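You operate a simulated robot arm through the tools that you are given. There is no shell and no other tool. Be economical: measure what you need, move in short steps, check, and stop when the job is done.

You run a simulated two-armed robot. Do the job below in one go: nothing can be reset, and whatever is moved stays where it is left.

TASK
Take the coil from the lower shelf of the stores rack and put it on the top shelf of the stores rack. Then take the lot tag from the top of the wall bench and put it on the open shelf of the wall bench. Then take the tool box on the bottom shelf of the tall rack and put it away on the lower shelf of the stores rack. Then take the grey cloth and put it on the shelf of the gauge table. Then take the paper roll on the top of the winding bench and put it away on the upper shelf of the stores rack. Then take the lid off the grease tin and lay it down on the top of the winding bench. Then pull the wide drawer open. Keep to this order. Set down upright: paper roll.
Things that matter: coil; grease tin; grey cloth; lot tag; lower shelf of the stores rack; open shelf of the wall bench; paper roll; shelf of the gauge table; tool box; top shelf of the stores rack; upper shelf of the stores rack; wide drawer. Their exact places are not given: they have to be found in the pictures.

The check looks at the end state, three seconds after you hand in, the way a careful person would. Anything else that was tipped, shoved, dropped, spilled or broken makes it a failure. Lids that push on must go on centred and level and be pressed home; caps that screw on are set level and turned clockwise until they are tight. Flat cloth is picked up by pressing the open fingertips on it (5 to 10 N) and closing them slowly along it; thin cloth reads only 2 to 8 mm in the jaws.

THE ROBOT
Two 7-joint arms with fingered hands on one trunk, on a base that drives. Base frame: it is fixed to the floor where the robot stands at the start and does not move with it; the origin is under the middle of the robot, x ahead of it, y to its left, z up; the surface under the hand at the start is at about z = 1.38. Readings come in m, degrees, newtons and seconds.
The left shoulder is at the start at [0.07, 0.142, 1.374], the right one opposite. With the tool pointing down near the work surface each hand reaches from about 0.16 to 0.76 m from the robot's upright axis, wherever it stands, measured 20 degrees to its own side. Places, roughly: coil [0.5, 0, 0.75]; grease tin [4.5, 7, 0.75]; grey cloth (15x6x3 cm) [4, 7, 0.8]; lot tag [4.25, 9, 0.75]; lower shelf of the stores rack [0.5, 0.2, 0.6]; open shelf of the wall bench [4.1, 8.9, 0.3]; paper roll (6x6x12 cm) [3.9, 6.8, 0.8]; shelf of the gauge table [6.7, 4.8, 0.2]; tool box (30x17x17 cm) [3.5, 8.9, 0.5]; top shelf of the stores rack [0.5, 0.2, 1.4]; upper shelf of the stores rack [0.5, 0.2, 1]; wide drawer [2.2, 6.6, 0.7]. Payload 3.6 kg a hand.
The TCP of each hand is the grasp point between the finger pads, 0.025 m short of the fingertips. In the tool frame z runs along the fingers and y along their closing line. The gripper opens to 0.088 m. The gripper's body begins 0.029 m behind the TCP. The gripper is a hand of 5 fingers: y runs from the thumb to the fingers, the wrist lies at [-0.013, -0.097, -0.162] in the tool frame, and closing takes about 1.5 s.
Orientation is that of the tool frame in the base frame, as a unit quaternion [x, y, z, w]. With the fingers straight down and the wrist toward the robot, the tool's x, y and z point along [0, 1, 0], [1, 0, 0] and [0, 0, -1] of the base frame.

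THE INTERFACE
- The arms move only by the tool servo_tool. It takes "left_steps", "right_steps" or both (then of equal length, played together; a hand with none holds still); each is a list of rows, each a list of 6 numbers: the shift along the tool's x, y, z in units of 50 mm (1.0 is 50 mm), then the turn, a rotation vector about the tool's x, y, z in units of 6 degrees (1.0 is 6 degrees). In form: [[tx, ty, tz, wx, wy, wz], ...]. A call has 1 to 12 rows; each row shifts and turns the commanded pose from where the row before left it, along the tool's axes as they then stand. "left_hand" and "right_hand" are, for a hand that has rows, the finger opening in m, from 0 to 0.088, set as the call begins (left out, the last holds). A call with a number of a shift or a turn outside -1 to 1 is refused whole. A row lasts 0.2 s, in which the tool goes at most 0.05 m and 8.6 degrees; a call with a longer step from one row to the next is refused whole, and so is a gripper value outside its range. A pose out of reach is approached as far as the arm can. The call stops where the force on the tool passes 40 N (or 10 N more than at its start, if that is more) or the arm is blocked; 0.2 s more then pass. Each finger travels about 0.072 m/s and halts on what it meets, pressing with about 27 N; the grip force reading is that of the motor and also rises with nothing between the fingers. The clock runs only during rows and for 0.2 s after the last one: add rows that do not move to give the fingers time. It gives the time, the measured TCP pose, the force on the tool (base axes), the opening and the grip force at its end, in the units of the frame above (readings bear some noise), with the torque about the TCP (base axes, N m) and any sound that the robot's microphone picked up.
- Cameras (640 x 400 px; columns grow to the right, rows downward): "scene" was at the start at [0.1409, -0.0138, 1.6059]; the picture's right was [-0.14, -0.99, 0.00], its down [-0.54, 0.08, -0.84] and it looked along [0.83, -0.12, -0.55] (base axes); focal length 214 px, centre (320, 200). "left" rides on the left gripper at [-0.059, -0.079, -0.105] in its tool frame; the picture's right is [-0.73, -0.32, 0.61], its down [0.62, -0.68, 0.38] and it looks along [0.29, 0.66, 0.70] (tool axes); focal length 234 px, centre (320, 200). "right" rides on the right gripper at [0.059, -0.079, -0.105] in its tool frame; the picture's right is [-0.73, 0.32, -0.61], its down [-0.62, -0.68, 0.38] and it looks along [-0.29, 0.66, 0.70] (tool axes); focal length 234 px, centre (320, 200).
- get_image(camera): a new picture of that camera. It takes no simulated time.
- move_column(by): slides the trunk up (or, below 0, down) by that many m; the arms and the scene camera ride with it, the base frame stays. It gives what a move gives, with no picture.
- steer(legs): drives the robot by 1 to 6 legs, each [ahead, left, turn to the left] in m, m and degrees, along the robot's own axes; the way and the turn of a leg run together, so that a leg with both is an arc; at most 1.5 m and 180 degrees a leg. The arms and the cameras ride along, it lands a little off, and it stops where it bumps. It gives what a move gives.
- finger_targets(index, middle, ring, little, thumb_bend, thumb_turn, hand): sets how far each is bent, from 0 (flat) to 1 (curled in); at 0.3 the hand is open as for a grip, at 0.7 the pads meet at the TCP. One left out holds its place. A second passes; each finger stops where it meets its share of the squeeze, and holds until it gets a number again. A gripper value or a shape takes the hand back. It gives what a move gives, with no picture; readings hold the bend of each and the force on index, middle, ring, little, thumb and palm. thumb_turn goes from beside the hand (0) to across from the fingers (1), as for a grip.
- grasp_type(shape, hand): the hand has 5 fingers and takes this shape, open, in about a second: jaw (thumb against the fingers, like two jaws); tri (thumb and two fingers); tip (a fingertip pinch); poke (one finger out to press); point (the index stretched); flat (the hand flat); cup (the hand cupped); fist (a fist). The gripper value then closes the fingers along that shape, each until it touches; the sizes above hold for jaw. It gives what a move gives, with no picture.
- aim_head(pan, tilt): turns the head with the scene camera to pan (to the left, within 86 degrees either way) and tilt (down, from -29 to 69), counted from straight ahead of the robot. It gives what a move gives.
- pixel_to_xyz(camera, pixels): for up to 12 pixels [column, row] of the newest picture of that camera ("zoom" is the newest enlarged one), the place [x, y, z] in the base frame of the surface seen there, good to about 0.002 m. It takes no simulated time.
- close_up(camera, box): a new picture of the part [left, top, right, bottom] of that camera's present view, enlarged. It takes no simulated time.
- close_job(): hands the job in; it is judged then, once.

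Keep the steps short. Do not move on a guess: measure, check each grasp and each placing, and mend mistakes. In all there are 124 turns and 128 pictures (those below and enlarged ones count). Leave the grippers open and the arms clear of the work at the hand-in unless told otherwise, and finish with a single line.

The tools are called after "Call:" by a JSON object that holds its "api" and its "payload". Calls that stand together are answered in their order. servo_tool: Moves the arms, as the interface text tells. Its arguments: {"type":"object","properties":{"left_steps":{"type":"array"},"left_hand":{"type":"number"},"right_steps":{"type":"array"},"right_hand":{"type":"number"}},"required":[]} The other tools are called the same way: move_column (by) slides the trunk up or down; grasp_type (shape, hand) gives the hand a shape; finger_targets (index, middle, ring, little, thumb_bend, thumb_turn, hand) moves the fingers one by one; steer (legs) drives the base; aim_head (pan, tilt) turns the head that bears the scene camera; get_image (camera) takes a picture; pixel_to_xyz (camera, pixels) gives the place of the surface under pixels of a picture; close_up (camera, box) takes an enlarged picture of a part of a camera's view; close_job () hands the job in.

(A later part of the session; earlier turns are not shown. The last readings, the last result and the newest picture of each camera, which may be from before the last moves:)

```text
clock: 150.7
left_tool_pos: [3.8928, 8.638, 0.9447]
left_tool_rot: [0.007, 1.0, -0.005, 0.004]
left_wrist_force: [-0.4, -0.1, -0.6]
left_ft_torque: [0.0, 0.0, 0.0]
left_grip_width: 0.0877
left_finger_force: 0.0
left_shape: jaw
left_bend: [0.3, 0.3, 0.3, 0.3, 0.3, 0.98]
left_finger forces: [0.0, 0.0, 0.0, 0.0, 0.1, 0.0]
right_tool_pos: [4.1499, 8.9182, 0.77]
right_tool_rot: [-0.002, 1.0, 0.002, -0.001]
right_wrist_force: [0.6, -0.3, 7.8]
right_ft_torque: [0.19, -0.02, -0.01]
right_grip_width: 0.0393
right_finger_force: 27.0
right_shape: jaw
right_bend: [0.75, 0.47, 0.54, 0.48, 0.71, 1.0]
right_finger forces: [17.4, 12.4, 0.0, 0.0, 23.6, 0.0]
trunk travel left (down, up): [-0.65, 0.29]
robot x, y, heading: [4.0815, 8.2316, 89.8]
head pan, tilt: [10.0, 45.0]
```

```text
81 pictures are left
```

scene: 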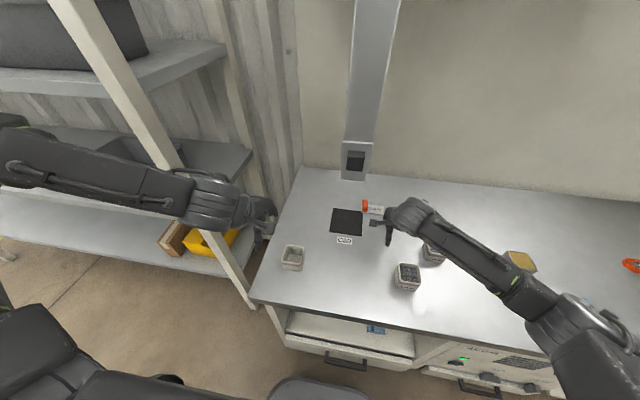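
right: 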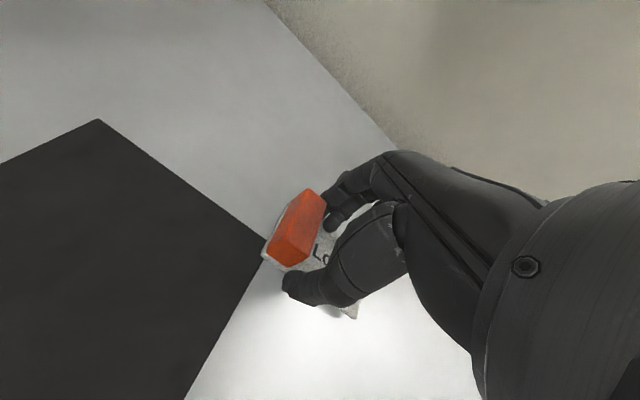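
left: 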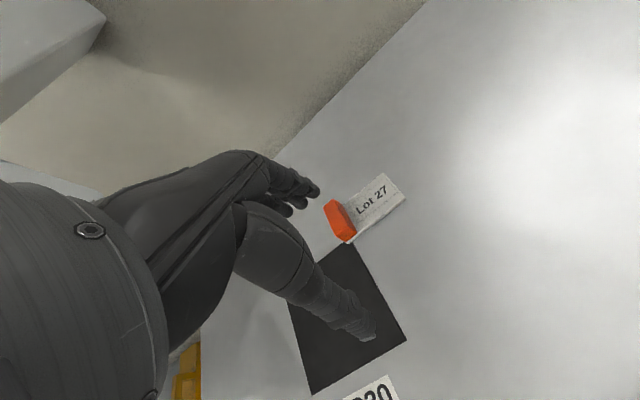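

The grip is on the tag (39 mm, 27 N). I lift 35 mm, retrace outward, and check.

Call:
{"api": "servo_tool", "payload": {"right_steps": [[0, 0, -0.4, 0, 0, 0], [0, 0, -0.4, 0, 0, 0], [-0.31, -0.82, 0, 0, 0, 0], [-0.31, -0.82, 0, 0, 0, 0], [-0.31, -0.82, 0, 0, 0, 0], [0, 0, -0.8, 0, 0, 0], [0, 0, -0.8, 0, 0, 0]]}}

Call:
{"api": "get_image", "payload": {"camera": "right"}}

```text
clock: 152.3
left_tool_pos: [3.8937, 8.6383, 0.9462]
left_tool_rot: [0.007, 1.0, -0.005, 0.005]
left_wrist_force: [0.5, -0.5, -0.4]
left_ft_torque: [0.02, -0.01, -0.01]
left_grip_width: 0.0877
left_finger_force: 0.2
left_shape: jaw
left_bend: [0.3, 0.3, 0.3, 0.3, 0.3, 0.98]
left_finger forces: [0.0, 0.0, 0.0, 0.0, 0.1, 0.1]
right_tool_pos: [4.2003, 8.7951, 0.89]
right_tool_rot: [-0.002, 1.0, 0.0, -0.001]
right_wrist_force: [-0.1, -0.1, -0.2]
right_ft_torque: [0.01, 0.02, 0.02]
right_grip_width: 0.0386
right_finger_force: 27.4
right_shape: jaw
right_bend: [0.74, 0.47, 0.54, 0.48, 0.72, 1.0]
right_finger forces: [16.7, 10.9, 0.0, 0.0, 23.0, 0.0]
trunk travel left (down, up): [-0.65, 0.29]
robot x, y, heading: [4.0793, 8.2369, 90.4]
head pan, tilt: [10.0, 45.0]
```

```text
80 pictures are left
```

right: 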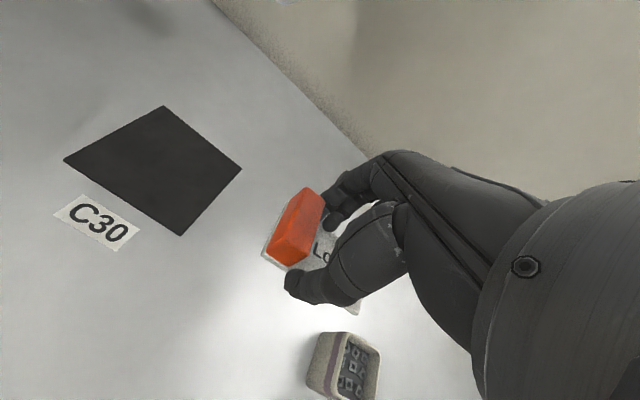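

The tag is held level. I back out, lower the trunk by 0.52 and lift the left hand out of the way.

Call:
{"api": "steer", "payload": {"legs": [[-0.5, 0, 0]]}}

Call:
{"api": "move_column", "payload": {"by": -0.4}}

Call:
{"api": "move_column", "payload": {"by": -0.12}}

Call:
{"api": "servo_tool", "payload": {"left_steps": [[0, 0, -1, 0, 0, 0], [0, 0, -1, 0, 0, 0], [0, 0, -1, 0, 0, 0], [0, 0, -1, 0, 0, 0], [0, 0, -1, 0, 0, 0], [0, 0, -1, 0, 0, 0], [0, 0, -1, 0, 0, 0], [0, 0, -1, 0, 0, 0], [0, 0, -1, 0, 0, 0]]}}

Call:
{"api": "aim_head", "payload": {"pan": -5, "tilt": 35}}

Call:
{"api": "get_image", "payload": {"camera": "scene"}}

```text
clock: 155.3
left_tool_pos: [3.8933, 8.1415, 0.9456]
left_tool_rot: [0.006, 1.0, -0.006, 0.004]
left_wrist_force: [0.6, -0.3, 0.6]
left_ft_torque: [-0.03, 0.0, 0.0]
left_grip_width: 0.0876
left_finger_force: 0.1
left_shape: jaw
left_bend: [0.3, 0.3, 0.3, 0.3, 0.3, 0.98]
left_finger forces: [0.0, 0.0, 0.0, 0.0, 0.1, 0.1]
right_tool_pos: [4.2007, 8.2977, 0.8888]
right_tool_rot: [-0.003, 1.0, -0.001, -0.001]
right_wrist_force: [-0.3, 0.6, 0.0]
right_ft_torque: [0.0, -0.04, -0.01]
right_grip_width: 0.0384
right_finger_force: 27.4
right_shape: jaw
right_bend: [0.74, 0.47, 0.54, 0.48, 0.72, 1.0]
right_finger forces: [16.7, 11.0, 0.0, 0.0, 23.0, 0.0]
trunk travel left (down, up): [-0.65, 0.29]
robot x, y, heading: [4.0848, 7.7354, 90.1]
head pan, tilt: [10.0, 45.0]
```

```text
clock: 159.1
left_tool_pos: [3.8945, 8.1401, 0.5455]
left_tool_rot: [0.006, 1.0, -0.004, 0.004]
left_wrist_force: [-0.7, 0.2, 0.6]
left_ft_torque: [-0.04, -0.01, -0.01]
left_grip_width: 0.0879
left_finger_force: 0.1
left_shape: jaw
left_bend: [0.3, 0.3, 0.3, 0.3, 0.3, 0.98]
left_finger forces: [0.0, 0.0, 0.0, 0.1, 0.0, 0.0]
right_tool_pos: [4.2009, 8.2973, 0.4892]
right_tool_rot: [-0.002, 1.0, 0.0, -0.001]
right_wrist_force: [0.6, 0.5, 0.2]
right_ft_torque: [0.03, 0.01, -0.01]
right_grip_width: 0.0383
right_finger_force: 26.9
right_shape: jaw
right_bend: [0.74, 0.47, 0.54, 0.48, 0.72, 1.0]
right_finger forces: [16.5, 11.0, 0.0, 0.1, 22.9, 0.0]
trunk travel left (down, up): [-0.25, 0.69]
robot x, y, heading: [4.0874, 7.7353, 90.2]
head pan, tilt: [10.0, 45.0]
```

```text
clock: 160.6
left_tool_pos: [3.8947, 8.1406, 0.426]
left_tool_rot: [0.006, 1.0, -0.005, 0.003]
left_wrist_force: [-0.6, 0.5, 0.4]
left_ft_torque: [-0.01, -0.01, -0.02]
left_grip_width: 0.0878
left_finger_force: 0.1
left_shape: jaw
left_bend: [0.3, 0.3, 0.3, 0.3, 0.3, 0.98]
left_finger forces: [0.0, 0.1, 0.0, 0.0, 0.1, 0.0]
right_tool_pos: [4.2006, 8.2995, 0.3697]
right_tool_rot: [-0.003, 1.0, 0.0, 0.0]
right_wrist_force: [0.5, 0.2, -0.1]
right_ft_torque: [0.02, -0.01, -0.02]
right_grip_width: 0.0388
right_finger_force: 26.8
right_shape: jaw
right_bend: [0.74, 0.47, 0.54, 0.48, 0.72, 1.0]
right_finger forces: [16.4, 10.9, 0.1, 0.1, 22.9, 0.0]
trunk travel left (down, up): [-0.13, 0.81]
robot x, y, heading: [4.0874, 7.7338, 90.4]
head pan, tilt: [10.0, 45.0]
```

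```text
clock: 162.6
left_tool_pos: [3.8849, 8.1425, 0.8282]
left_tool_rot: [0.007, 1.0, -0.003, 0.005]
left_wrist_force: [-0.2, -0.3, -0.3]
left_ft_torque: [0.03, -0.02, 0.02]
left_grip_width: 0.0879
left_finger_force: 0.0
left_shape: jaw
left_bend: [0.3, 0.3, 0.3, 0.3, 0.3, 0.98]
left_finger forces: [0.0, 0.1, 0.0, 0.1, 0.1, 0.0]
left hand out of reach, approached as far as the arm can: row 9
right_tool_pos: [4.2008, 8.2988, 0.3699]
right_tool_rot: [-0.004, 1.0, 0.0, -0.001]
right_wrist_force: [-0.1, 0.1, -0.4]
right_ft_torque: [-0.01, 0.0, -0.02]
right_grip_width: 0.0383
right_finger_force: 26.7
right_shape: jaw
right_bend: [0.74, 0.47, 0.54, 0.48, 0.72, 1.0]
right_finger forces: [16.4, 11.0, 0.1, 0.0, 22.9, 0.1]
trunk travel left (down, up): [-0.13, 0.81]
robot x, y, heading: [4.081, 7.7311, 90.2]
head pan, tilt: [10.0, 45.0]
```

```text
clock: 163.4
left_tool_pos: [3.8858, 8.1438, 0.8282]
left_tool_rot: [0.007, 1.0, -0.003, 0.005]
left_wrist_force: [-0.3, -0.2, 0.3]
left_ft_torque: [0.02, 0.0, -0.02]
left_grip_width: 0.0879
left_finger_force: 0.0
left_shape: jaw
left_bend: [0.3, 0.3, 0.3, 0.3, 0.3, 0.98]
left_finger forces: [0.1, 0.0, 0.1, 0.0, 0.0, 0.0]
right_tool_pos: [4.2016, 8.2985, 0.3699]
right_tool_rot: [-0.004, 1.0, 0.0, -0.001]
right_wrist_force: [0.5, -0.4, 0.6]
right_ft_torque: [0.0, 0.01, -0.03]
right_grip_width: 0.0385
right_finger_force: 27.0
right_shape: jaw
right_bend: [0.74, 0.47, 0.54, 0.48, 0.72, 1.0]
right_finger forces: [16.4, 10.9, 0.0, 0.0, 22.9, 0.0]
trunk travel left (down, up): [-0.13, 0.81]
robot x, y, heading: [4.0854, 7.7353, 90.5]
head pan, tilt: [-5.0, 35.0]
```

```text
79 pictures are left
```

scene: 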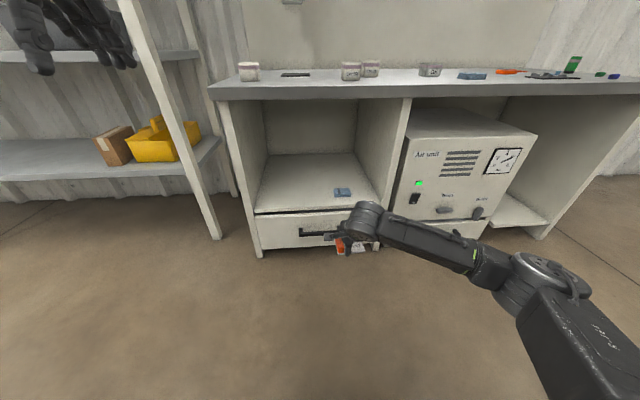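

I see the open shelf with the blue item at its right. I drive left 0.1 and ahead 0.40, hand at z = 0.37.

Call:
{"api": "steer", "payload": {"legs": [[0, 0.1, 0], [0.4, 0, 0]]}}

Call:
{"api": "get_image", "payload": {"camera": "scene"}}

Call:
{"api": "get_image", "payload": {"camera": "right"}}

```text
clock: 166.6
left_tool_pos: [3.783, 8.5444, 0.8282]
left_tool_rot: [0.005, 1.0, -0.003, 0.005]
left_wrist_force: [-0.3, 0.0, 0.3]
left_ft_torque: [0.01, 0.02, 0.04]
left_grip_width: 0.0881
left_finger_force: 0.0
left_shape: jaw
left_bend: [0.3, 0.3, 0.3, 0.3, 0.3, 0.98]
left_finger forces: [0.0, 0.0, 0.1, 0.0, 0.0, 0.1]
right_tool_pos: [4.0987, 8.699, 0.3694]
right_tool_rot: [-0.004, 1.0, 0.0, -0.001]
right_wrist_force: [-0.4, 0.4, 0.0]
right_ft_torque: [0.0, -0.02, -0.01]
right_grip_width: 0.0383
right_finger_force: 26.6
right_shape: jaw
right_bend: [0.74, 0.47, 0.54, 0.48, 0.72, 1.0]
right_finger forces: [16.3, 10.8, 0.3, 0.0, 23.0, 0.0]
trunk travel left (down, up): [-0.13, 0.81]
robot x, y, heading: [3.9819, 8.1385, 90.6]
head pan, tilt: [-5.0, 35.0]
```

```text
78 pictures are left
```

scene: 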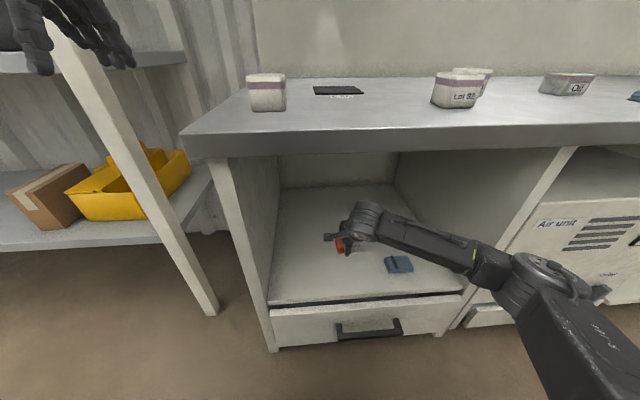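

```text
77 pictures are left
```

right: 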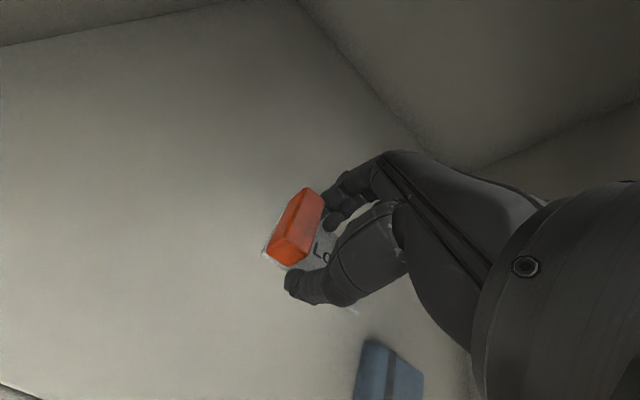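

The tag is over the shelf and clear of the blue item. I lower 48 mm, then release and lift.

Call:
{"api": "servo_tool", "payload": {"right_steps": [[0, 0, 0.4, 0, 0, 0], [0, 0, 0.4, 0, 0, 0], [0, 0, 0.12, 0, 0, 0], [0, 0, 0.04, 0, 0, 0], [0, 0, 0, 0, 0, 0]]}}

Call:
{"api": "servo_tool", "payload": {"right_steps": [[0, 0, 0, 0, 0, 0], [0, 0, 0, 0, 0, 0], [0, 0, 0, 0, 0, 0], [0, 0, 0, 0, 0, 0], [0, 0, 0, 0, 0, 0], [0, 0, 0, 0, 0, 0]], "right_hand": 0.088}}

Call:
{"api": "servo_tool", "payload": {"right_steps": [[0, 0, -0.5, 0, 0, 0], [0, 0, -0.6, 0, 0, 0]]}}

Call:
{"api": "get_image", "payload": {"camera": "right"}}

```text
clock: 167.8
left_tool_pos: [3.7837, 8.5423, 0.8291]
left_tool_rot: [0.006, 1.0, -0.003, 0.005]
left_wrist_force: [1.1, -0.3, 0.8]
left_ft_torque: [0.01, 0.0, 0.02]
left_grip_width: 0.0878
left_finger_force: 0.0
left_shape: jaw
left_bend: [0.3, 0.3, 0.3, 0.3, 0.3, 0.98]
left_finger forces: [0.0, 0.0, 0.1, 0.1, 0.0, 0.0]
right_tool_pos: [4.0966, 8.6994, 0.3216]
right_tool_rot: [-0.004, 1.0, 0.0, -0.001]
right_wrist_force: [-0.1, -0.3, -0.8]
right_ft_torque: [-0.02, 0.02, -0.01]
right_grip_width: 0.0383
right_finger_force: 27.4
right_shape: jaw
right_bend: [0.74, 0.47, 0.54, 0.48, 0.72, 1.0]
right_finger forces: [15.9, 11.1, 0.2, 0.0, 23.0, 0.0]
trunk travel left (down, up): [-0.13, 0.81]
robot x, y, heading: [3.9808, 8.1357, 90.3]
head pan, tilt: [-5.0, 35.0]
```

```text
clock: 169.2
left_tool_pos: [3.7834, 8.5442, 0.8282]
left_tool_rot: [0.007, 1.0, -0.002, 0.005]
left_wrist_force: [0.4, 0.5, 0.0]
left_ft_torque: [-0.03, -0.02, 0.0]
left_grip_width: 0.0878
left_finger_force: 0.0
left_shape: jaw
left_bend: [0.3, 0.3, 0.3, 0.3, 0.3, 0.98]
left_finger forces: [0.0, 0.0, 0.0, 0.1, 0.0, 0.0]
right_tool_pos: [4.0975, 8.6995, 0.3206]
right_tool_rot: [-0.005, 1.0, 0.0, -0.002]
right_wrist_force: [0.3, 0.3, 0.1]
right_ft_torque: [0.01, 0.03, -0.01]
right_grip_width: 0.0876
right_finger_force: 0.1
right_shape: jaw
right_bend: [0.3, 0.3, 0.3, 0.3, 0.3, 0.98]
right_finger forces: [0.1, 0.0, 0.1, 0.0, 0.0, 0.0]
trunk travel left (down, up): [-0.13, 0.81]
robot x, y, heading: [3.9827, 8.1372, 90.4]
head pan, tilt: [-5.0, 35.0]
```

```text
clock: 169.8
left_tool_pos: [3.7834, 8.5445, 0.8281]
left_tool_rot: [0.006, 1.0, -0.003, 0.005]
left_wrist_force: [-0.4, 0.0, 0.1]
left_ft_torque: [-0.02, -0.01, -0.03]
left_grip_width: 0.0876
left_finger_force: 0.1
left_shape: jaw
left_bend: [0.3, 0.3, 0.3, 0.3, 0.3, 0.98]
left_finger forces: [0.0, 0.1, 0.0, 0.1, 0.0, 0.1]
right_tool_pos: [4.0961, 8.6977, 0.3783]
right_tool_rot: [-0.005, 1.0, 0.0, 0.0]
right_wrist_force: [-0.7, -1.2, -0.9]
right_ft_torque: [0.02, 0.02, -0.03]
right_grip_width: 0.0876
right_finger_force: 0.1
right_shape: jaw
right_bend: [0.3, 0.3, 0.3, 0.3, 0.3, 0.98]
right_finger forces: [0.0, 0.0, 0.0, 0.0, 0.1, 0.0]
trunk travel left (down, up): [-0.13, 0.81]
robot x, y, heading: [3.9822, 8.1353, 90.3]
head pan, tilt: [-5.0, 35.0]
```

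```text
76 pictures are left
```

right: 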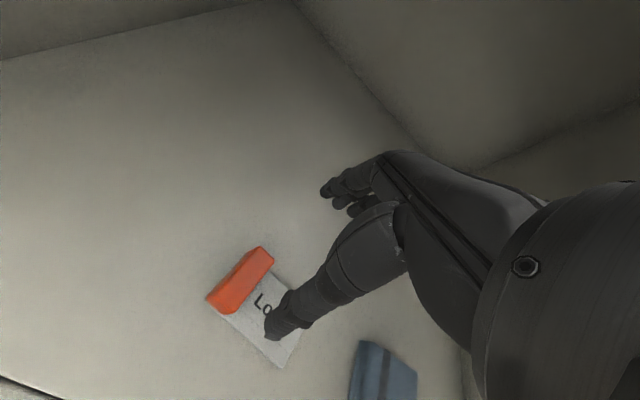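

The tag lies on the open shelf. I back out and move toward the tall rack to look at the yellow tool box.

Call:
{"api": "steer", "payload": {"legs": [[-0.45, 0, 0], [0, 0.45, 0]]}}

Call:
{"api": "aim_head", "payload": {"pan": 0, "tilt": 30}}

Call:
{"api": "get_image", "payload": {"camera": "scene"}}

```text
clock: 174.9
left_tool_pos: [3.3292, 8.0869, 0.828]
left_tool_rot: [0.004, 1.0, -0.002, 0.004]
left_wrist_force: [-0.1, 0.7, -0.8]
left_ft_torque: [-0.03, 0.02, -0.01]
left_grip_width: 0.0876
left_finger_force: 0.1
left_shape: jaw
left_bend: [0.3, 0.3, 0.3, 0.3, 0.3, 0.98]
left_finger forces: [0.1, 0.0, 0.1, 0.0, 0.0, 0.1]
right_tool_pos: [3.6417, 8.2429, 0.3768]
right_tool_rot: [-0.007, 1.0, 0.0, -0.001]
right_wrist_force: [1.1, 0.5, 0.7]
right_ft_torque: [-0.01, -0.02, -0.02]
right_grip_width: 0.0879
right_finger_force: 0.0
right_shape: jaw
right_bend: [0.3, 0.3, 0.3, 0.3, 0.3, 0.98]
right_finger forces: [0.1, 0.0, 0.0, 0.1, 0.0, 0.0]
trunk travel left (down, up): [-0.13, 0.81]
robot x, y, heading: [3.5303, 7.6824, 90.7]
head pan, tilt: [-5.0, 35.0]
```

```text
clock: 175.5
left_tool_pos: [3.3285, 8.0873, 0.828]
left_tool_rot: [0.004, 1.0, -0.003, 0.005]
left_wrist_force: [-0.4, -0.1, 0.3]
left_ft_torque: [0.0, -0.02, 0.0]
left_grip_width: 0.0874
left_finger_force: 0.0
left_shape: jaw
left_bend: [0.3, 0.3, 0.3, 0.3, 0.3, 0.98]
left_finger forces: [0.1, 0.1, 0.1, 0.1, 0.1, 0.1]
right_tool_pos: [3.6399, 8.2443, 0.3782]
right_tool_rot: [-0.007, 1.0, 0.0, -0.002]
right_wrist_force: [0.0, -0.1, -0.3]
right_ft_torque: [0.01, 0.03, 0.0]
right_grip_width: 0.0877
right_finger_force: 0.1
right_shape: jaw
right_bend: [0.3, 0.3, 0.3, 0.3, 0.3, 0.98]
right_finger forces: [0.1, 0.0, 0.0, 0.0, 0.0, 0.1]
trunk travel left (down, up): [-0.13, 0.81]
robot x, y, heading: [3.5303, 7.6819, 90.6]
head pan, tilt: [0.0, 30.0]
```

```text
75 pictures are left
```

scene: 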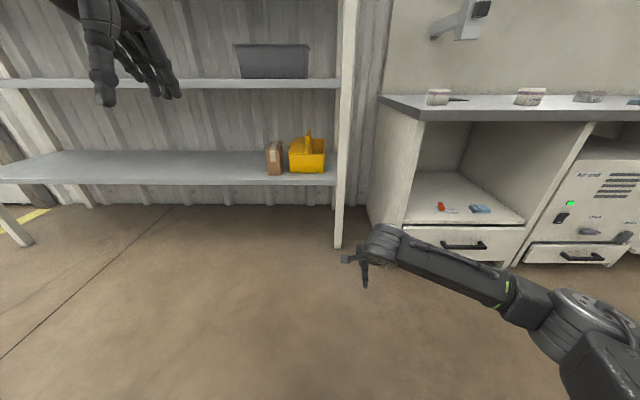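

I zoom on the tool box at about (307,155).

Call:
{"api": "close_up", "payload": {"camera": "scene", "box": [250, 110, 362, 190]}}

Call:
{"api": "pixel_to_xyz", "payload": {"camera": "zoom", "pixels": [[225, 230], [420, 220], [330, 180], [330, 130], [330, 220], [420, 340], [230, 340], [430, 170], [150, 180], [330, 360], [500, 300], [300, 50]]}}

```text
5.00 times, centred on (306, 150) of scene
```

zoom: 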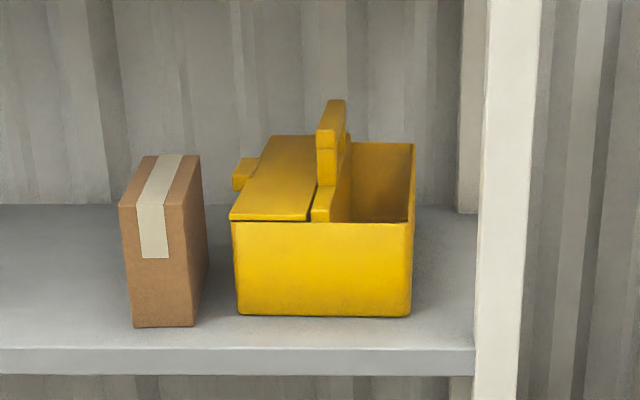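

```text
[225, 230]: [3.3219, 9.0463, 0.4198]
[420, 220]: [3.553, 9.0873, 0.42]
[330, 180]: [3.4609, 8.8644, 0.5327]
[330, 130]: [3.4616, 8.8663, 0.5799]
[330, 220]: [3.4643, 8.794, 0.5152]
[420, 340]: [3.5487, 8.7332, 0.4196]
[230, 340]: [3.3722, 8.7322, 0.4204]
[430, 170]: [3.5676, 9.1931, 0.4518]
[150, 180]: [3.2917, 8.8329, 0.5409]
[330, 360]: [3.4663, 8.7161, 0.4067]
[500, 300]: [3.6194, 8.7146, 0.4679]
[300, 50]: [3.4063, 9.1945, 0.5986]
```

I measure the shelf above and the handle's back end.

Call:
{"api": "pixel_to_xyz", "payload": {"camera": "scene", "pixels": [[200, 84], [200, 89], [270, 88], [307, 133], [310, 140], [312, 145], [345, 60], [100, 170]]}}

Call:
{"api": "close_up", "payload": {"camera": "scene", "box": [284, 122, 332, 152]}}

Call:
{"api": "pixel_to_xyz", "payload": {"camera": "zoom", "pixels": [[310, 80], [335, 90], [345, 150], [310, 110], [350, 190], [300, 180], [200, 150], [480, 160], [330, 130], [310, 150], [245, 120], [320, 240]]}}

```text
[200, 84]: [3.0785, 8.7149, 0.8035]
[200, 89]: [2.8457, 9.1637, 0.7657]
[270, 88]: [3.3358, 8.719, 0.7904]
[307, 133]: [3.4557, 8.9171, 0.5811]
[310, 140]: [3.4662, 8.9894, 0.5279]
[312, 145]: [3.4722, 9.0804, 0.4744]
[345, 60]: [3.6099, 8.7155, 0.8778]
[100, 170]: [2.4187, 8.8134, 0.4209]
```

```text
13.33 times, centred on (308, 137) of scene
```

zoom: 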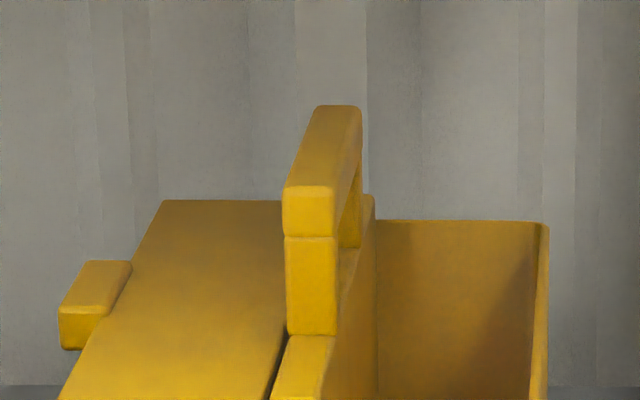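

```text
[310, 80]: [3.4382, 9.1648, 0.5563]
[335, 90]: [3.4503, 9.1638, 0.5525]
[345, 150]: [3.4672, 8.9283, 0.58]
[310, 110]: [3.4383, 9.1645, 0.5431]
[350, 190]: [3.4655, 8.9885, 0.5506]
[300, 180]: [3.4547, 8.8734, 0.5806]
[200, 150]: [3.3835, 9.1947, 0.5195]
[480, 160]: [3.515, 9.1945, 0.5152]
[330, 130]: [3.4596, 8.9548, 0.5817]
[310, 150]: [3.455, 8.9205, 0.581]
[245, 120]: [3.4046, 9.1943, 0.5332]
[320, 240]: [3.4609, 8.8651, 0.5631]
```

The handle is a bar along y (8.865–9.01), x 3.452–3.470, top z 0.582; the next shelf's underside is ≈ 0.785. I'll take it with the left hand, turned 90° and tilted 45° forward. First I turn the left hand and fold the right hand out to the right and back.

Call:
{"api": "servo_tool", "payload": {"left_steps": [[0, 0, 0, 0, 0, 1], [0, 0, 0, 0, 0, 1], [0, 0, 0, 0, 0, 1], [0, 0, 0, 0, 0, 1], [0, 0, 0, 0, 0, 1], [0, 0, 0, 0, 0, 1], [0, 0, 0, 0, 0, 1], [0, 0, 0, 0, 0, 1], [0, 0, 0, 0, 0, 1], [0, 0, 0, 0, 0, 1], [0, 0, 0, 0, 0, 1], [0, 0, 0, 0, 0, 1]], "right_steps": [[-0.7, -0.7, 0, 0, 0, 0], [-0.7, -0.7, 0, 0, 0, 0], [-0.7, -0.7, 0, 0, 0, 0], [-0.7, -0.7, 0, 0, 0, 0], [-0.7, -0.7, 0, 0, 0, 0], [-0.7, -0.7, 0, 0, 0, 0], [-0.7, -0.7, 0, 0, 0, 0], [-0.7, -0.7, 0, 0, 0, 0], [-0.7, -0.7, 0, 0, 0, 0], [0, 0, 0, 0, 0, 0], [0, 0, 0, 0, 0, 0], [0, 0, 0, 0, 0, 0]]}}

Call:
{"api": "servo_tool", "payload": {"left_steps": [[0, 0, 0, 0, 0, 1], [0, 0, 0, 0, 0, 1], [0, 0, 0, 0, 0, 1], [0, 0, 1, 0, 0, 0], [0, 0, 1, 0, 0, 0], [0, 0, 0, 0, 1, 0], [0, 0, 0, 0, 1, 0], [0, 0, 0, 0, 1, 0], [0, 0, 0, 0, 1, 0], [0, 0, 0, 0, 1, 0], [0, 0, 0, 0, 1, 0], [0, 0, 0, 0, 1, 0]]}}

Call:
{"api": "get_image", "payload": {"camera": "scene"}}

```text
clock: 178.1
left_tool_pos: [3.3499, 8.0831, 0.786]
left_tool_rot: [0.591, 0.807, 0.003, 0.005]
left_wrist_force: [-0.2, 0.1, -0.2]
left_ft_torque: [-0.02, 0.0, 0.01]
left_grip_width: 0.0877
left_finger_force: 0.1
left_shape: jaw
left_bend: [0.3, 0.3, 0.3, 0.3, 0.3, 0.98]
left_finger forces: [0.0, 0.1, 0.0, 0.0, 0.0, 0.1]
left hand out of reach, approached as far as the arm can: row 10, 11, 12
right_tool_pos: [3.9646, 7.9374, 0.3707]
right_tool_rot: [-0.008, 1.0, -0.001, -0.001]
right_wrist_force: [-0.4, -0.9, -0.1]
right_ft_torque: [0.02, 0.03, 0.04]
right_grip_width: 0.0878
right_finger_force: 0.0
right_shape: jaw
right_bend: [0.3, 0.3, 0.3, 0.3, 0.3, 0.98]
right_finger forces: [0.0, 0.0, 0.0, 0.0, 0.1, 0.0]
right hand out of reach, approached as far as the arm can: row 6
trunk travel left (down, up): [-0.13, 0.81]
robot x, y, heading: [3.5298, 7.6811, 90.5]
head pan, tilt: [0.0, 30.0]
```

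```text
clock: 180.7
left_tool_pos: [3.3801, 8.0726, 0.6416]
left_tool_rot: [0.661, 0.66, 0.256, -0.247]
left_wrist_force: [0.4, 0.8, -1.1]
left_ft_torque: [0.02, 0.0, 0.0]
left_grip_width: 0.087
left_finger_force: 0.1
left_shape: jaw
left_bend: [0.3, 0.3, 0.3, 0.3, 0.3, 0.98]
left_finger forces: [0.1, 0.0, 0.0, 0.0, 0.0, 0.0]
left hand out of reach, approached as far as the arm can: row 1, 2, 3
right_tool_pos: [3.9631, 7.9365, 0.3704]
right_tool_rot: [-0.007, 1.0, 0.0, -0.001]
right_wrist_force: [0.2, -1.3, -0.3]
right_ft_torque: [-0.01, -0.01, 0.02]
right_grip_width: 0.0878
right_finger_force: 0.1
right_shape: jaw
right_bend: [0.3, 0.3, 0.3, 0.3, 0.3, 0.98]
right_finger forces: [0.1, 0.0, 0.1, 0.0, 0.0, 0.0]
trunk travel left (down, up): [-0.13, 0.81]
robot x, y, heading: [3.5314, 7.6798, 90.6]
head pan, tilt: [0.0, 30.0]
```

```text
72 pictures are left
```

scene: 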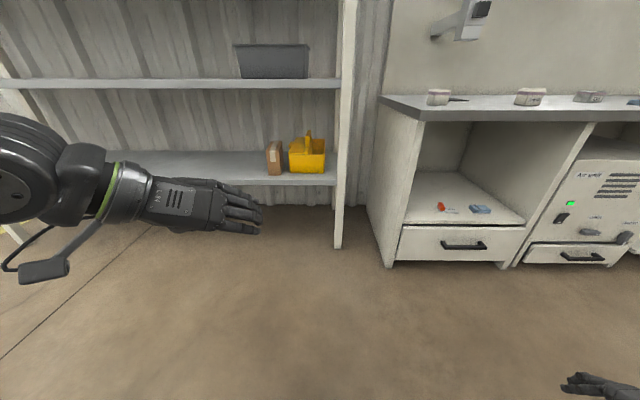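

The left hand is oriented well. I pull the right hand further back, then drive right 0.08 and ahead 0.45.

Call:
{"api": "servo_tool", "payload": {"right_steps": [[-0.2, -0.9, 0, 0, 0, 0], [-0.2, -0.9, 0, 0, 0, 0], [-0.2, -0.9, 0, 0, 0, 0], [-0.2, -0.9, 0, 0, 0, 0], [-0.2, -0.9, 0, 0, 0, 0]]}}

Call:
{"api": "steer", "payload": {"legs": [[0, -0.08, 0], [0.45, 0, 0]]}}

Call:
{"api": "get_image", "payload": {"camera": "scene"}}

Call:
{"api": "get_image", "payload": {"camera": "left"}}

```text
clock: 181.9
left_tool_pos: [3.3785, 8.0719, 0.6414]
left_tool_rot: [0.662, 0.66, 0.257, -0.248]
left_wrist_force: [0.3, -0.2, -0.4]
left_ft_torque: [0.0, -0.01, 0.02]
left_grip_width: 0.0875
left_finger_force: 0.1
left_shape: jaw
left_bend: [0.3, 0.3, 0.3, 0.3, 0.3, 0.98]
left_finger forces: [0.0, 0.0, 0.0, 0.0, 0.1, 0.0]
right_tool_pos: [4.0154, 7.7187, 0.3741]
right_tool_rot: [-0.007, 1.0, 0.0, -0.001]
right_wrist_force: [1.2, 0.0, 0.3]
right_ft_torque: [0.02, 0.0, -0.03]
right_grip_width: 0.0876
right_finger_force: 0.1
right_shape: jaw
right_bend: [0.3, 0.3, 0.3, 0.3, 0.3, 0.98]
right_finger forces: [0.0, 0.0, 0.0, 0.0, 0.0, 0.0]
trunk travel left (down, up): [-0.13, 0.81]
robot x, y, heading: [3.5323, 7.6778, 90.8]
head pan, tilt: [0.0, 30.0]
```

```text
clock: 185.3
left_tool_pos: [3.458, 8.525, 0.641]
left_tool_rot: [0.664, 0.658, 0.257, -0.247]
left_wrist_force: [0.4, 0.6, 0.4]
left_ft_torque: [0.03, -0.02, -0.01]
left_grip_width: 0.0877
left_finger_force: 0.1
left_shape: jaw
left_bend: [0.3, 0.3, 0.3, 0.3, 0.3, 0.98]
left_finger forces: [0.0, 0.0, 0.0, 0.0, 0.0, 0.1]
right_tool_pos: [4.0922, 8.167, 0.3738]
right_tool_rot: [-0.003, 1.0, 0.0, -0.002]
right_wrist_force: [0.5, 0.1, 0.1]
right_ft_torque: [0.01, 0.02, -0.01]
right_grip_width: 0.088
right_finger_force: 0.0
right_shape: jaw
right_bend: [0.3, 0.3, 0.3, 0.3, 0.3, 0.98]
right_finger forces: [0.0, 0.1, 0.1, 0.1, 0.0, 0.1]
trunk travel left (down, up): [-0.13, 0.81]
robot x, y, heading: [3.6048, 8.1304, 90.3]
head pan, tilt: [0.0, 30.0]
```

```text
71 pictures are left
```

scene: 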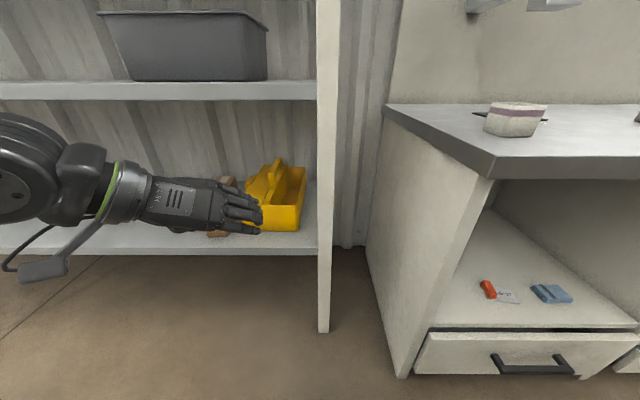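

```text
70 pictures are left
```

left: 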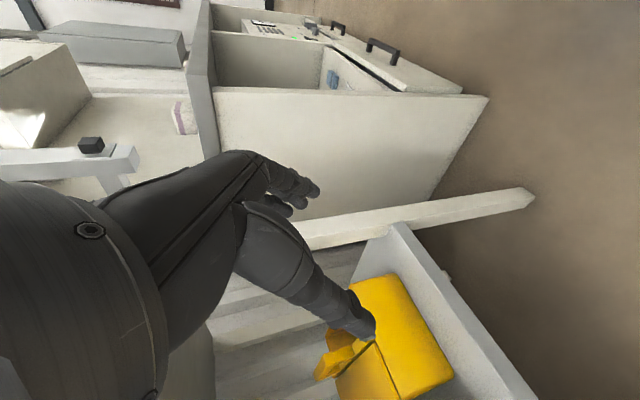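

The handle lies ahead. I move the hand forward 0.2 m at this height and check reach.

Call:
{"api": "servo_tool", "payload": {"left_steps": [[0.67, 0, 0.59, 0, 0, 0], [0.67, 0, 0.59, 0, 0, 0], [0.67, 0, 0.59, 0, 0, 0], [0.67, 0, 0.59, 0, 0, 0]]}}

Call:
{"api": "get_image", "payload": {"camera": "left"}}

Call:
{"api": "get_image", "payload": {"camera": "scene"}}

```text
clock: 186.3
left_tool_pos: [3.457, 8.7061, 0.6431]
left_tool_rot: [0.664, 0.658, 0.255, -0.248]
left_wrist_force: [0.6, -0.6, 0.2]
left_ft_torque: [0.0, -0.02, 0.01]
left_grip_width: 0.0878
left_finger_force: 0.1
left_shape: jaw
left_bend: [0.3, 0.3, 0.3, 0.3, 0.3, 0.98]
left_finger forces: [0.1, 0.0, 0.0, 0.0, 0.0, 0.0]
right_tool_pos: [4.0927, 8.1678, 0.3742]
right_tool_rot: [-0.004, 1.0, 0.0, 0.0]
right_wrist_force: [0.2, -0.4, -0.2]
right_ft_torque: [0.03, 0.04, -0.02]
right_grip_width: 0.0878
right_finger_force: 0.0
right_shape: jaw
right_bend: [0.3, 0.3, 0.3, 0.3, 0.3, 0.98]
right_finger forces: [0.1, 0.1, 0.0, 0.1, 0.1, 0.0]
trunk travel left (down, up): [-0.13, 0.81]
robot x, y, heading: [3.6053, 8.1331, 90.3]
head pan, tilt: [0.0, 30.0]
```

```text
69 pictures are left
```

left: 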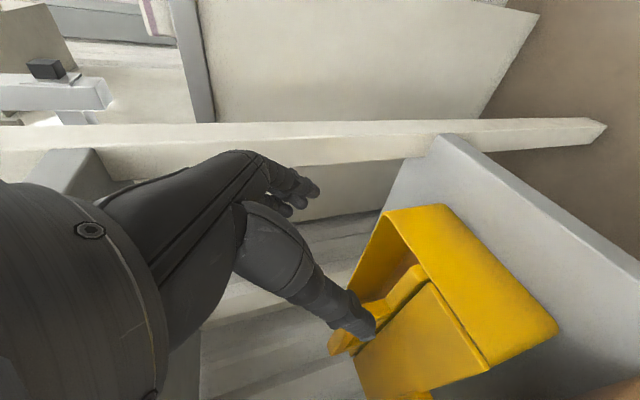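

```text
68 pictures are left
```

scene: 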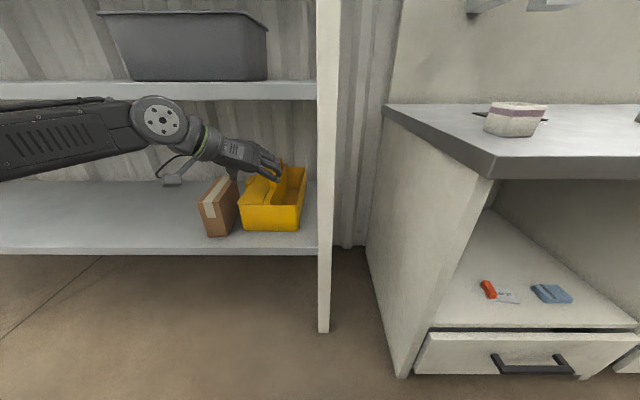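

I measure where the wrist joint and forearm are relative to the shelf above.

Call:
{"api": "pixel_to_xyz", "payload": {"camera": "scene", "pixels": [[155, 118], [160, 98], [180, 105], [215, 140], [60, 105], [245, 150], [172, 180]]}}

```text
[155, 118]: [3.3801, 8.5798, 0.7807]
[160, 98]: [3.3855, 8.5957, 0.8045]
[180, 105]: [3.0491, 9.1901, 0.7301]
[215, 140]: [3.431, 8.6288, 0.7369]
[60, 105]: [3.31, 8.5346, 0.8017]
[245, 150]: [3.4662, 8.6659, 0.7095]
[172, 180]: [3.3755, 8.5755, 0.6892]
```

The wrist top is at 0.805 and must drop under 0.785, so I lower to TCP z = 0.575 first (fingers straddle the bar as they slide along it), drive ahead 0.1, then reach.

Call:
{"api": "servo_tool", "payload": {"left_steps": [[-0.45, 0, 0.51, 0, 0, 0], [-0.45, 0, 0.51, 0, 0, 0], [0, 0.06, 0, 0, 0, 0]]}}

Call:
{"api": "steer", "payload": {"legs": [[0.1, 0, 0]]}}

Call:
{"api": "get_image", "payload": {"camera": "left"}}

Call:
{"api": "get_image", "payload": {"camera": "scene"}}

```text
clock: 187.1
left_tool_pos: [3.4631, 8.7032, 0.5739]
left_tool_rot: [0.664, 0.658, 0.256, -0.246]
left_wrist_force: [-0.1, 0.2, 0.8]
left_ft_torque: [0.0, 0.02, -0.01]
left_grip_width: 0.0877
left_finger_force: 0.0
left_shape: jaw
left_bend: [0.3, 0.3, 0.3, 0.3, 0.3, 0.98]
left_finger forces: [0.0, 0.1, 0.1, 0.1, 0.0, 0.1]
right_tool_pos: [4.0945, 8.1672, 0.374]
right_tool_rot: [-0.003, 1.0, 0.0, -0.001]
right_wrist_force: [0.4, 0.6, 0.4]
right_ft_torque: [-0.02, 0.04, -0.01]
right_grip_width: 0.0879
right_finger_force: 0.0
right_shape: jaw
right_bend: [0.3, 0.3, 0.3, 0.3, 0.3, 0.98]
right_finger forces: [0.1, 0.0, 0.0, 0.0, 0.1, 0.0]
trunk travel left (down, up): [-0.13, 0.81]
robot x, y, heading: [3.6083, 8.1309, 90.3]
head pan, tilt: [0.0, 30.0]
```

```text
clock: 188.3
left_tool_pos: [3.4617, 8.8041, 0.5747]
left_tool_rot: [0.663, 0.658, 0.257, -0.246]
left_wrist_force: [-0.1, -0.2, 0.2]
left_ft_torque: [-0.01, -0.01, 0.02]
left_grip_width: 0.088
left_finger_force: 0.0
left_shape: jaw
left_bend: [0.3, 0.3, 0.3, 0.3, 0.3, 0.98]
left_finger forces: [0.0, 0.0, 0.1, 0.0, 0.0, 0.0]
right_tool_pos: [4.0918, 8.268, 0.3751]
right_tool_rot: [-0.005, 1.0, -0.001, -0.001]
right_wrist_force: [0.5, 1.1, 0.1]
right_ft_torque: [0.0, 0.0, -0.02]
right_grip_width: 0.0876
right_finger_force: 0.0
right_shape: jaw
right_bend: [0.3, 0.3, 0.3, 0.3, 0.3, 0.98]
right_finger forces: [0.1, 0.0, 0.0, 0.0, 0.0, 0.0]
trunk travel left (down, up): [-0.13, 0.81]
robot x, y, heading: [3.6062, 8.229, 90.7]
head pan, tilt: [0.0, 30.0]
```

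```text
67 pictures are left
```

left: 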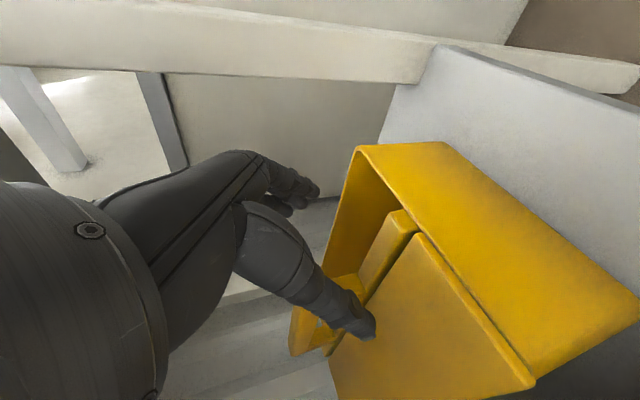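

```text
66 pictures are left
```

scene: 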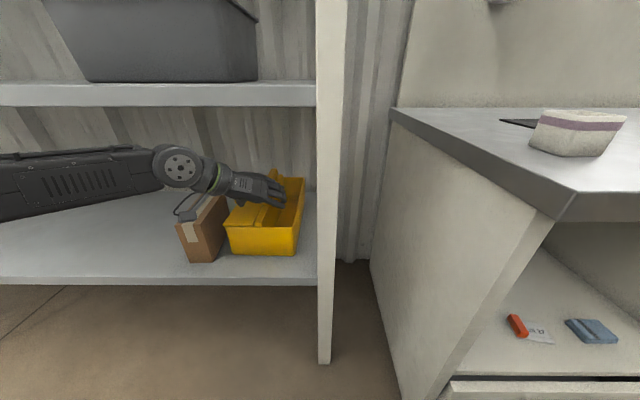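

I check the clearance of the camera bracket to the cardboard box, and advance in view.

Call:
{"api": "pixel_to_xyz", "payload": {"camera": "scene", "pixels": [[190, 212], [180, 207], [205, 203], [215, 205], [200, 225], [183, 228], [177, 165], [175, 148]]}}

Call:
{"api": "close_up", "payload": {"camera": "scene", "box": [130, 130, 330, 280]}}

```text
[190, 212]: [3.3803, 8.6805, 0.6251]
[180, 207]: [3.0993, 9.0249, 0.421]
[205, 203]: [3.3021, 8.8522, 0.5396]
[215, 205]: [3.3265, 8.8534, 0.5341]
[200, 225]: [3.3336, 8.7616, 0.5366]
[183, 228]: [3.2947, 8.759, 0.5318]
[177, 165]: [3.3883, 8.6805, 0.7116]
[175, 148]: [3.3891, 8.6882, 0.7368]
```

```text
2.67 times, centred on (230, 205) of scene
```

zoom: 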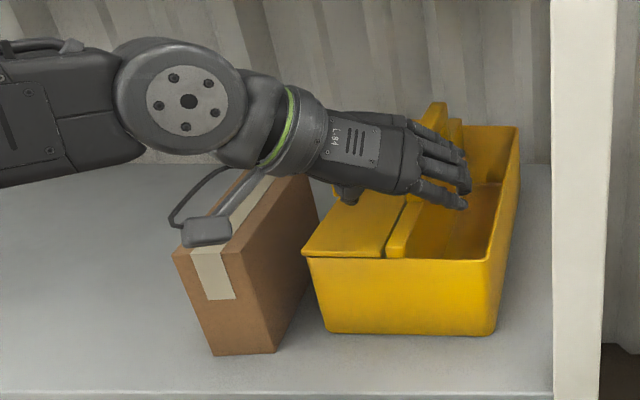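

Everything is clear (bracket ≈ 0.61 vs box top 0.537; wrist top 0.74 vs shelf 0.785). I reach 0.13 forward.

Call:
{"api": "servo_tool", "payload": {"left_steps": [[0.5, 0, 0.44, 0, 0, 0], [0.5, 0, 0.44, 0, 0, 0], [0.5, 0, 0.44, 0, 0, 0], [0.45, 0, 0.4, 0, 0, 0], [0, 0, 0, 0, 0, 0]]}}

Call:
{"api": "get_image", "payload": {"camera": "left"}}

Call:
{"api": "close_up", "payload": {"camera": "scene", "box": [130, 130, 330, 280]}}

```text
clock: 189.5
left_tool_pos: [3.4571, 8.92, 0.5754]
left_tool_rot: [0.663, 0.658, 0.257, -0.247]
left_wrist_force: [-0.2, -0.3, 0.0]
left_ft_torque: [-0.02, 0.0, 0.01]
left_grip_width: 0.0879
left_finger_force: 0.0
left_shape: jaw
left_bend: [0.3, 0.3, 0.3, 0.3, 0.3, 0.98]
left_finger forces: [0.0, 0.0, 0.0, 0.0, 0.0, 0.1]
left hand out of reach, approached as far as the arm can: row 4
right_tool_pos: [4.0911, 8.2692, 0.3744]
right_tool_rot: [-0.005, 1.0, 0.0, -0.001]
right_wrist_force: [0.0, 0.4, 0.2]
right_ft_torque: [0.01, -0.03, -0.02]
right_grip_width: 0.0878
right_finger_force: 0.1
right_shape: jaw
right_bend: [0.3, 0.3, 0.3, 0.3, 0.3, 0.98]
right_finger forces: [0.0, 0.0, 0.0, 0.0, 0.1, 0.1]
trunk travel left (down, up): [-0.13, 0.81]
robot x, y, heading: [3.6106, 8.2362, 90.4]
head pan, tilt: [0.0, 30.0]
```

```text
64 pictures are left
```

left: 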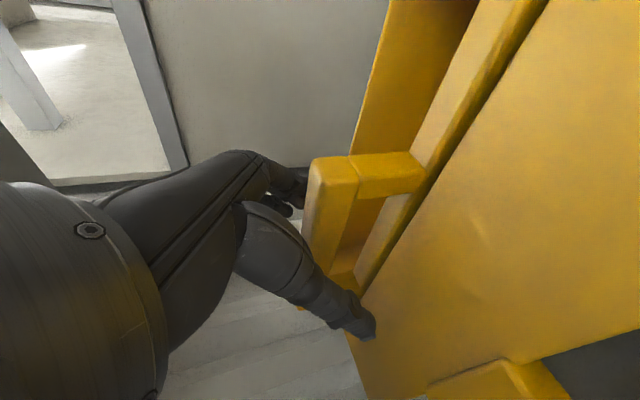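

```text
2.67 times, centred on (230, 205) of scene
```

zoom: 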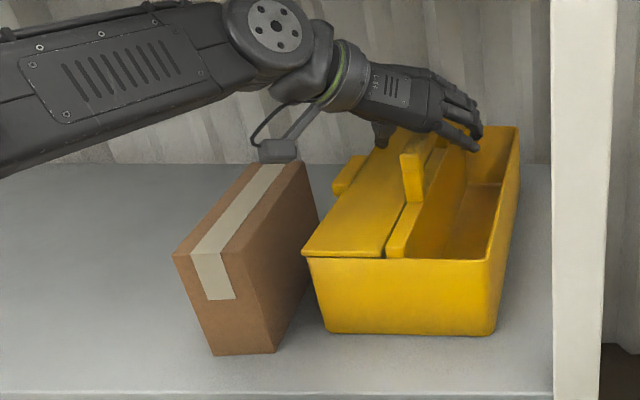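

The hand straddles the handle at y = 8.92 (centre ≈ 8.94). I creep 0.018 ahead, lower 6 mm and close.

Call:
{"api": "steer", "payload": {"legs": [[0.018, 0, 0]]}}

Call:
{"api": "servo_tool", "payload": {"left_steps": [[-0.08, 0, 0.09, 0, 0, 0], [0, 0, 0, 0, 0, 0], [0, 0, 0, 0, 0, 0], [0, 0, 0, 0, 0, 0], [0, 0, 0, 0, 0, 0], [0, 0, 0, 0, 0, 0], [0, 0, 0, 0, 0, 0], [0, 0, 0, 0, 0, 0], [0, 0, 0, 0, 0, 0]], "left_hand": 0}}

Call:
{"api": "get_image", "payload": {"camera": "left"}}

```text
clock: 190.2
left_tool_pos: [3.4574, 8.9396, 0.574]
left_tool_rot: [0.663, 0.658, 0.256, -0.247]
left_wrist_force: [0.7, 1.0, 0.0]
left_ft_torque: [0.03, -0.03, 0.03]
left_grip_width: 0.0877
left_finger_force: 0.1
left_shape: jaw
left_bend: [0.3, 0.3, 0.3, 0.3, 0.3, 0.98]
left_finger forces: [0.1, 0.1, 0.0, 0.0, 0.0, 0.0]
right_tool_pos: [4.0921, 8.2867, 0.3726]
right_tool_rot: [-0.004, 1.0, 0.001, -0.001]
right_wrist_force: [-0.5, -0.5, 0.1]
right_ft_torque: [0.02, 0.0, 0.0]
right_grip_width: 0.088
right_finger_force: 0.1
right_shape: jaw
right_bend: [0.3, 0.3, 0.3, 0.3, 0.3, 0.98]
right_finger forces: [0.0, 0.0, 0.1, 0.0, 0.0, 0.0]
trunk travel left (down, up): [-0.13, 0.81]
robot x, y, heading: [3.6044, 8.2539, 90.4]
head pan, tilt: [0.0, 30.0]
```

```text
clock: 192.2
left_tool_pos: [3.458, 8.94, 0.5678]
left_tool_rot: [0.662, 0.659, 0.256, -0.247]
left_wrist_force: [0.4, 0.6, 0.3]
left_ft_torque: [0.0, -0.07, -0.01]
left_grip_width: 0.0159
left_finger_force: 26.4
left_shape: jaw
left_bend: [0.73, 0.61, 0.62, 0.7, 0.8, 1.0]
left_finger forces: [12.4, 3.9, 2.7, 0.1, 19.5, 0.0]
right_tool_pos: [4.0904, 8.2871, 0.3728]
right_tool_rot: [-0.005, 1.0, 0.0, 0.0]
right_wrist_force: [-0.4, 0.6, -0.2]
right_ft_torque: [0.0, -0.02, -0.01]
right_grip_width: 0.088
right_finger_force: 0.0
right_shape: jaw
right_bend: [0.3, 0.3, 0.3, 0.3, 0.3, 0.98]
right_finger forces: [0.0, 0.0, 0.0, 0.1, 0.0, 0.0]
trunk travel left (down, up): [-0.13, 0.81]
robot x, y, heading: [3.6088, 8.2563, 90.3]
head pan, tilt: [0.0, 30.0]
```

```text
62 pictures are left
```

left: 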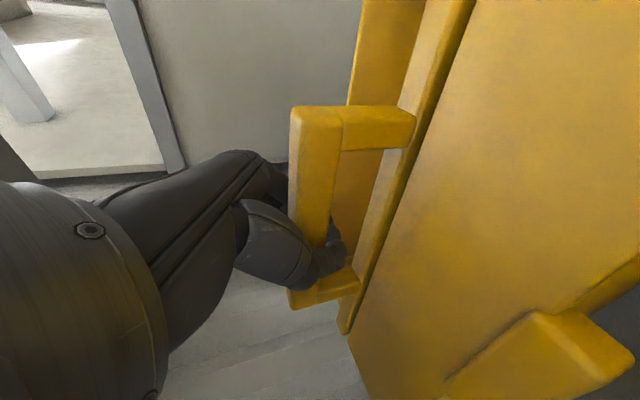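

The handle is gripped (16 mm). I lift 20 mm with the trunk and read the load.

Call:
{"api": "move_column", "payload": {"by": 0.02}}

Call:
{"api": "close_up", "payload": {"camera": "scene", "box": [130, 130, 330, 280]}}

```text
clock: 192.9
left_tool_pos: [3.4584, 8.9397, 0.5875]
left_tool_rot: [0.663, 0.659, 0.256, -0.246]
left_wrist_force: [-0.9, 0.6, -6.4]
left_ft_torque: [0.07, -0.04, 0.01]
left_grip_width: 0.0155
left_finger_force: 27.2
left_shape: jaw
left_bend: [0.73, 0.61, 0.62, 0.7, 0.8, 1.0]
left_finger forces: [12.7, 3.7, 2.6, 0.3, 19.7, 0.0]
right_tool_pos: [4.0912, 8.2875, 0.3933]
right_tool_rot: [-0.004, 1.0, 0.0, -0.001]
right_wrist_force: [-0.6, 0.3, 0.2]
right_ft_torque: [-0.01, 0.02, -0.01]
right_grip_width: 0.0881
right_finger_force: 0.0
right_shape: jaw
right_bend: [0.3, 0.3, 0.3, 0.3, 0.3, 0.98]
right_finger forces: [0.0, 0.0, 0.1, 0.1, 0.0, 0.0]
trunk travel left (down, up): [-0.15, 0.79]
robot x, y, heading: [3.605, 8.2519, 90.3]
head pan, tilt: [0.0, 30.0]
```

```text
2.67 times, centred on (230, 205) of scene
```

zoom: 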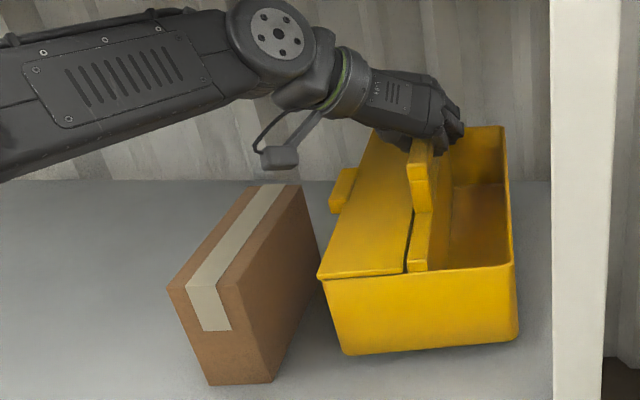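

The load is 6.4 N with almost no torque — lifted and balanced. Before backing out I measure the side latch against the cardboard box.

Call:
{"api": "pixel_to_xyz", "payload": {"camera": "zoom", "pixels": [[332, 205], [340, 175], [320, 250], [305, 210], [318, 285], [170, 290], [330, 340], [515, 330]]}}

```text
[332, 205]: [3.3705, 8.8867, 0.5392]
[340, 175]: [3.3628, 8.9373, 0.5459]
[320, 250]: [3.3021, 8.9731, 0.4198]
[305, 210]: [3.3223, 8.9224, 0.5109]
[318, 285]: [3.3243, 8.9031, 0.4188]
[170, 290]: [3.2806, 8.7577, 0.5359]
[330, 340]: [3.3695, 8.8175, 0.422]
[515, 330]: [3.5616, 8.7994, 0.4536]
```

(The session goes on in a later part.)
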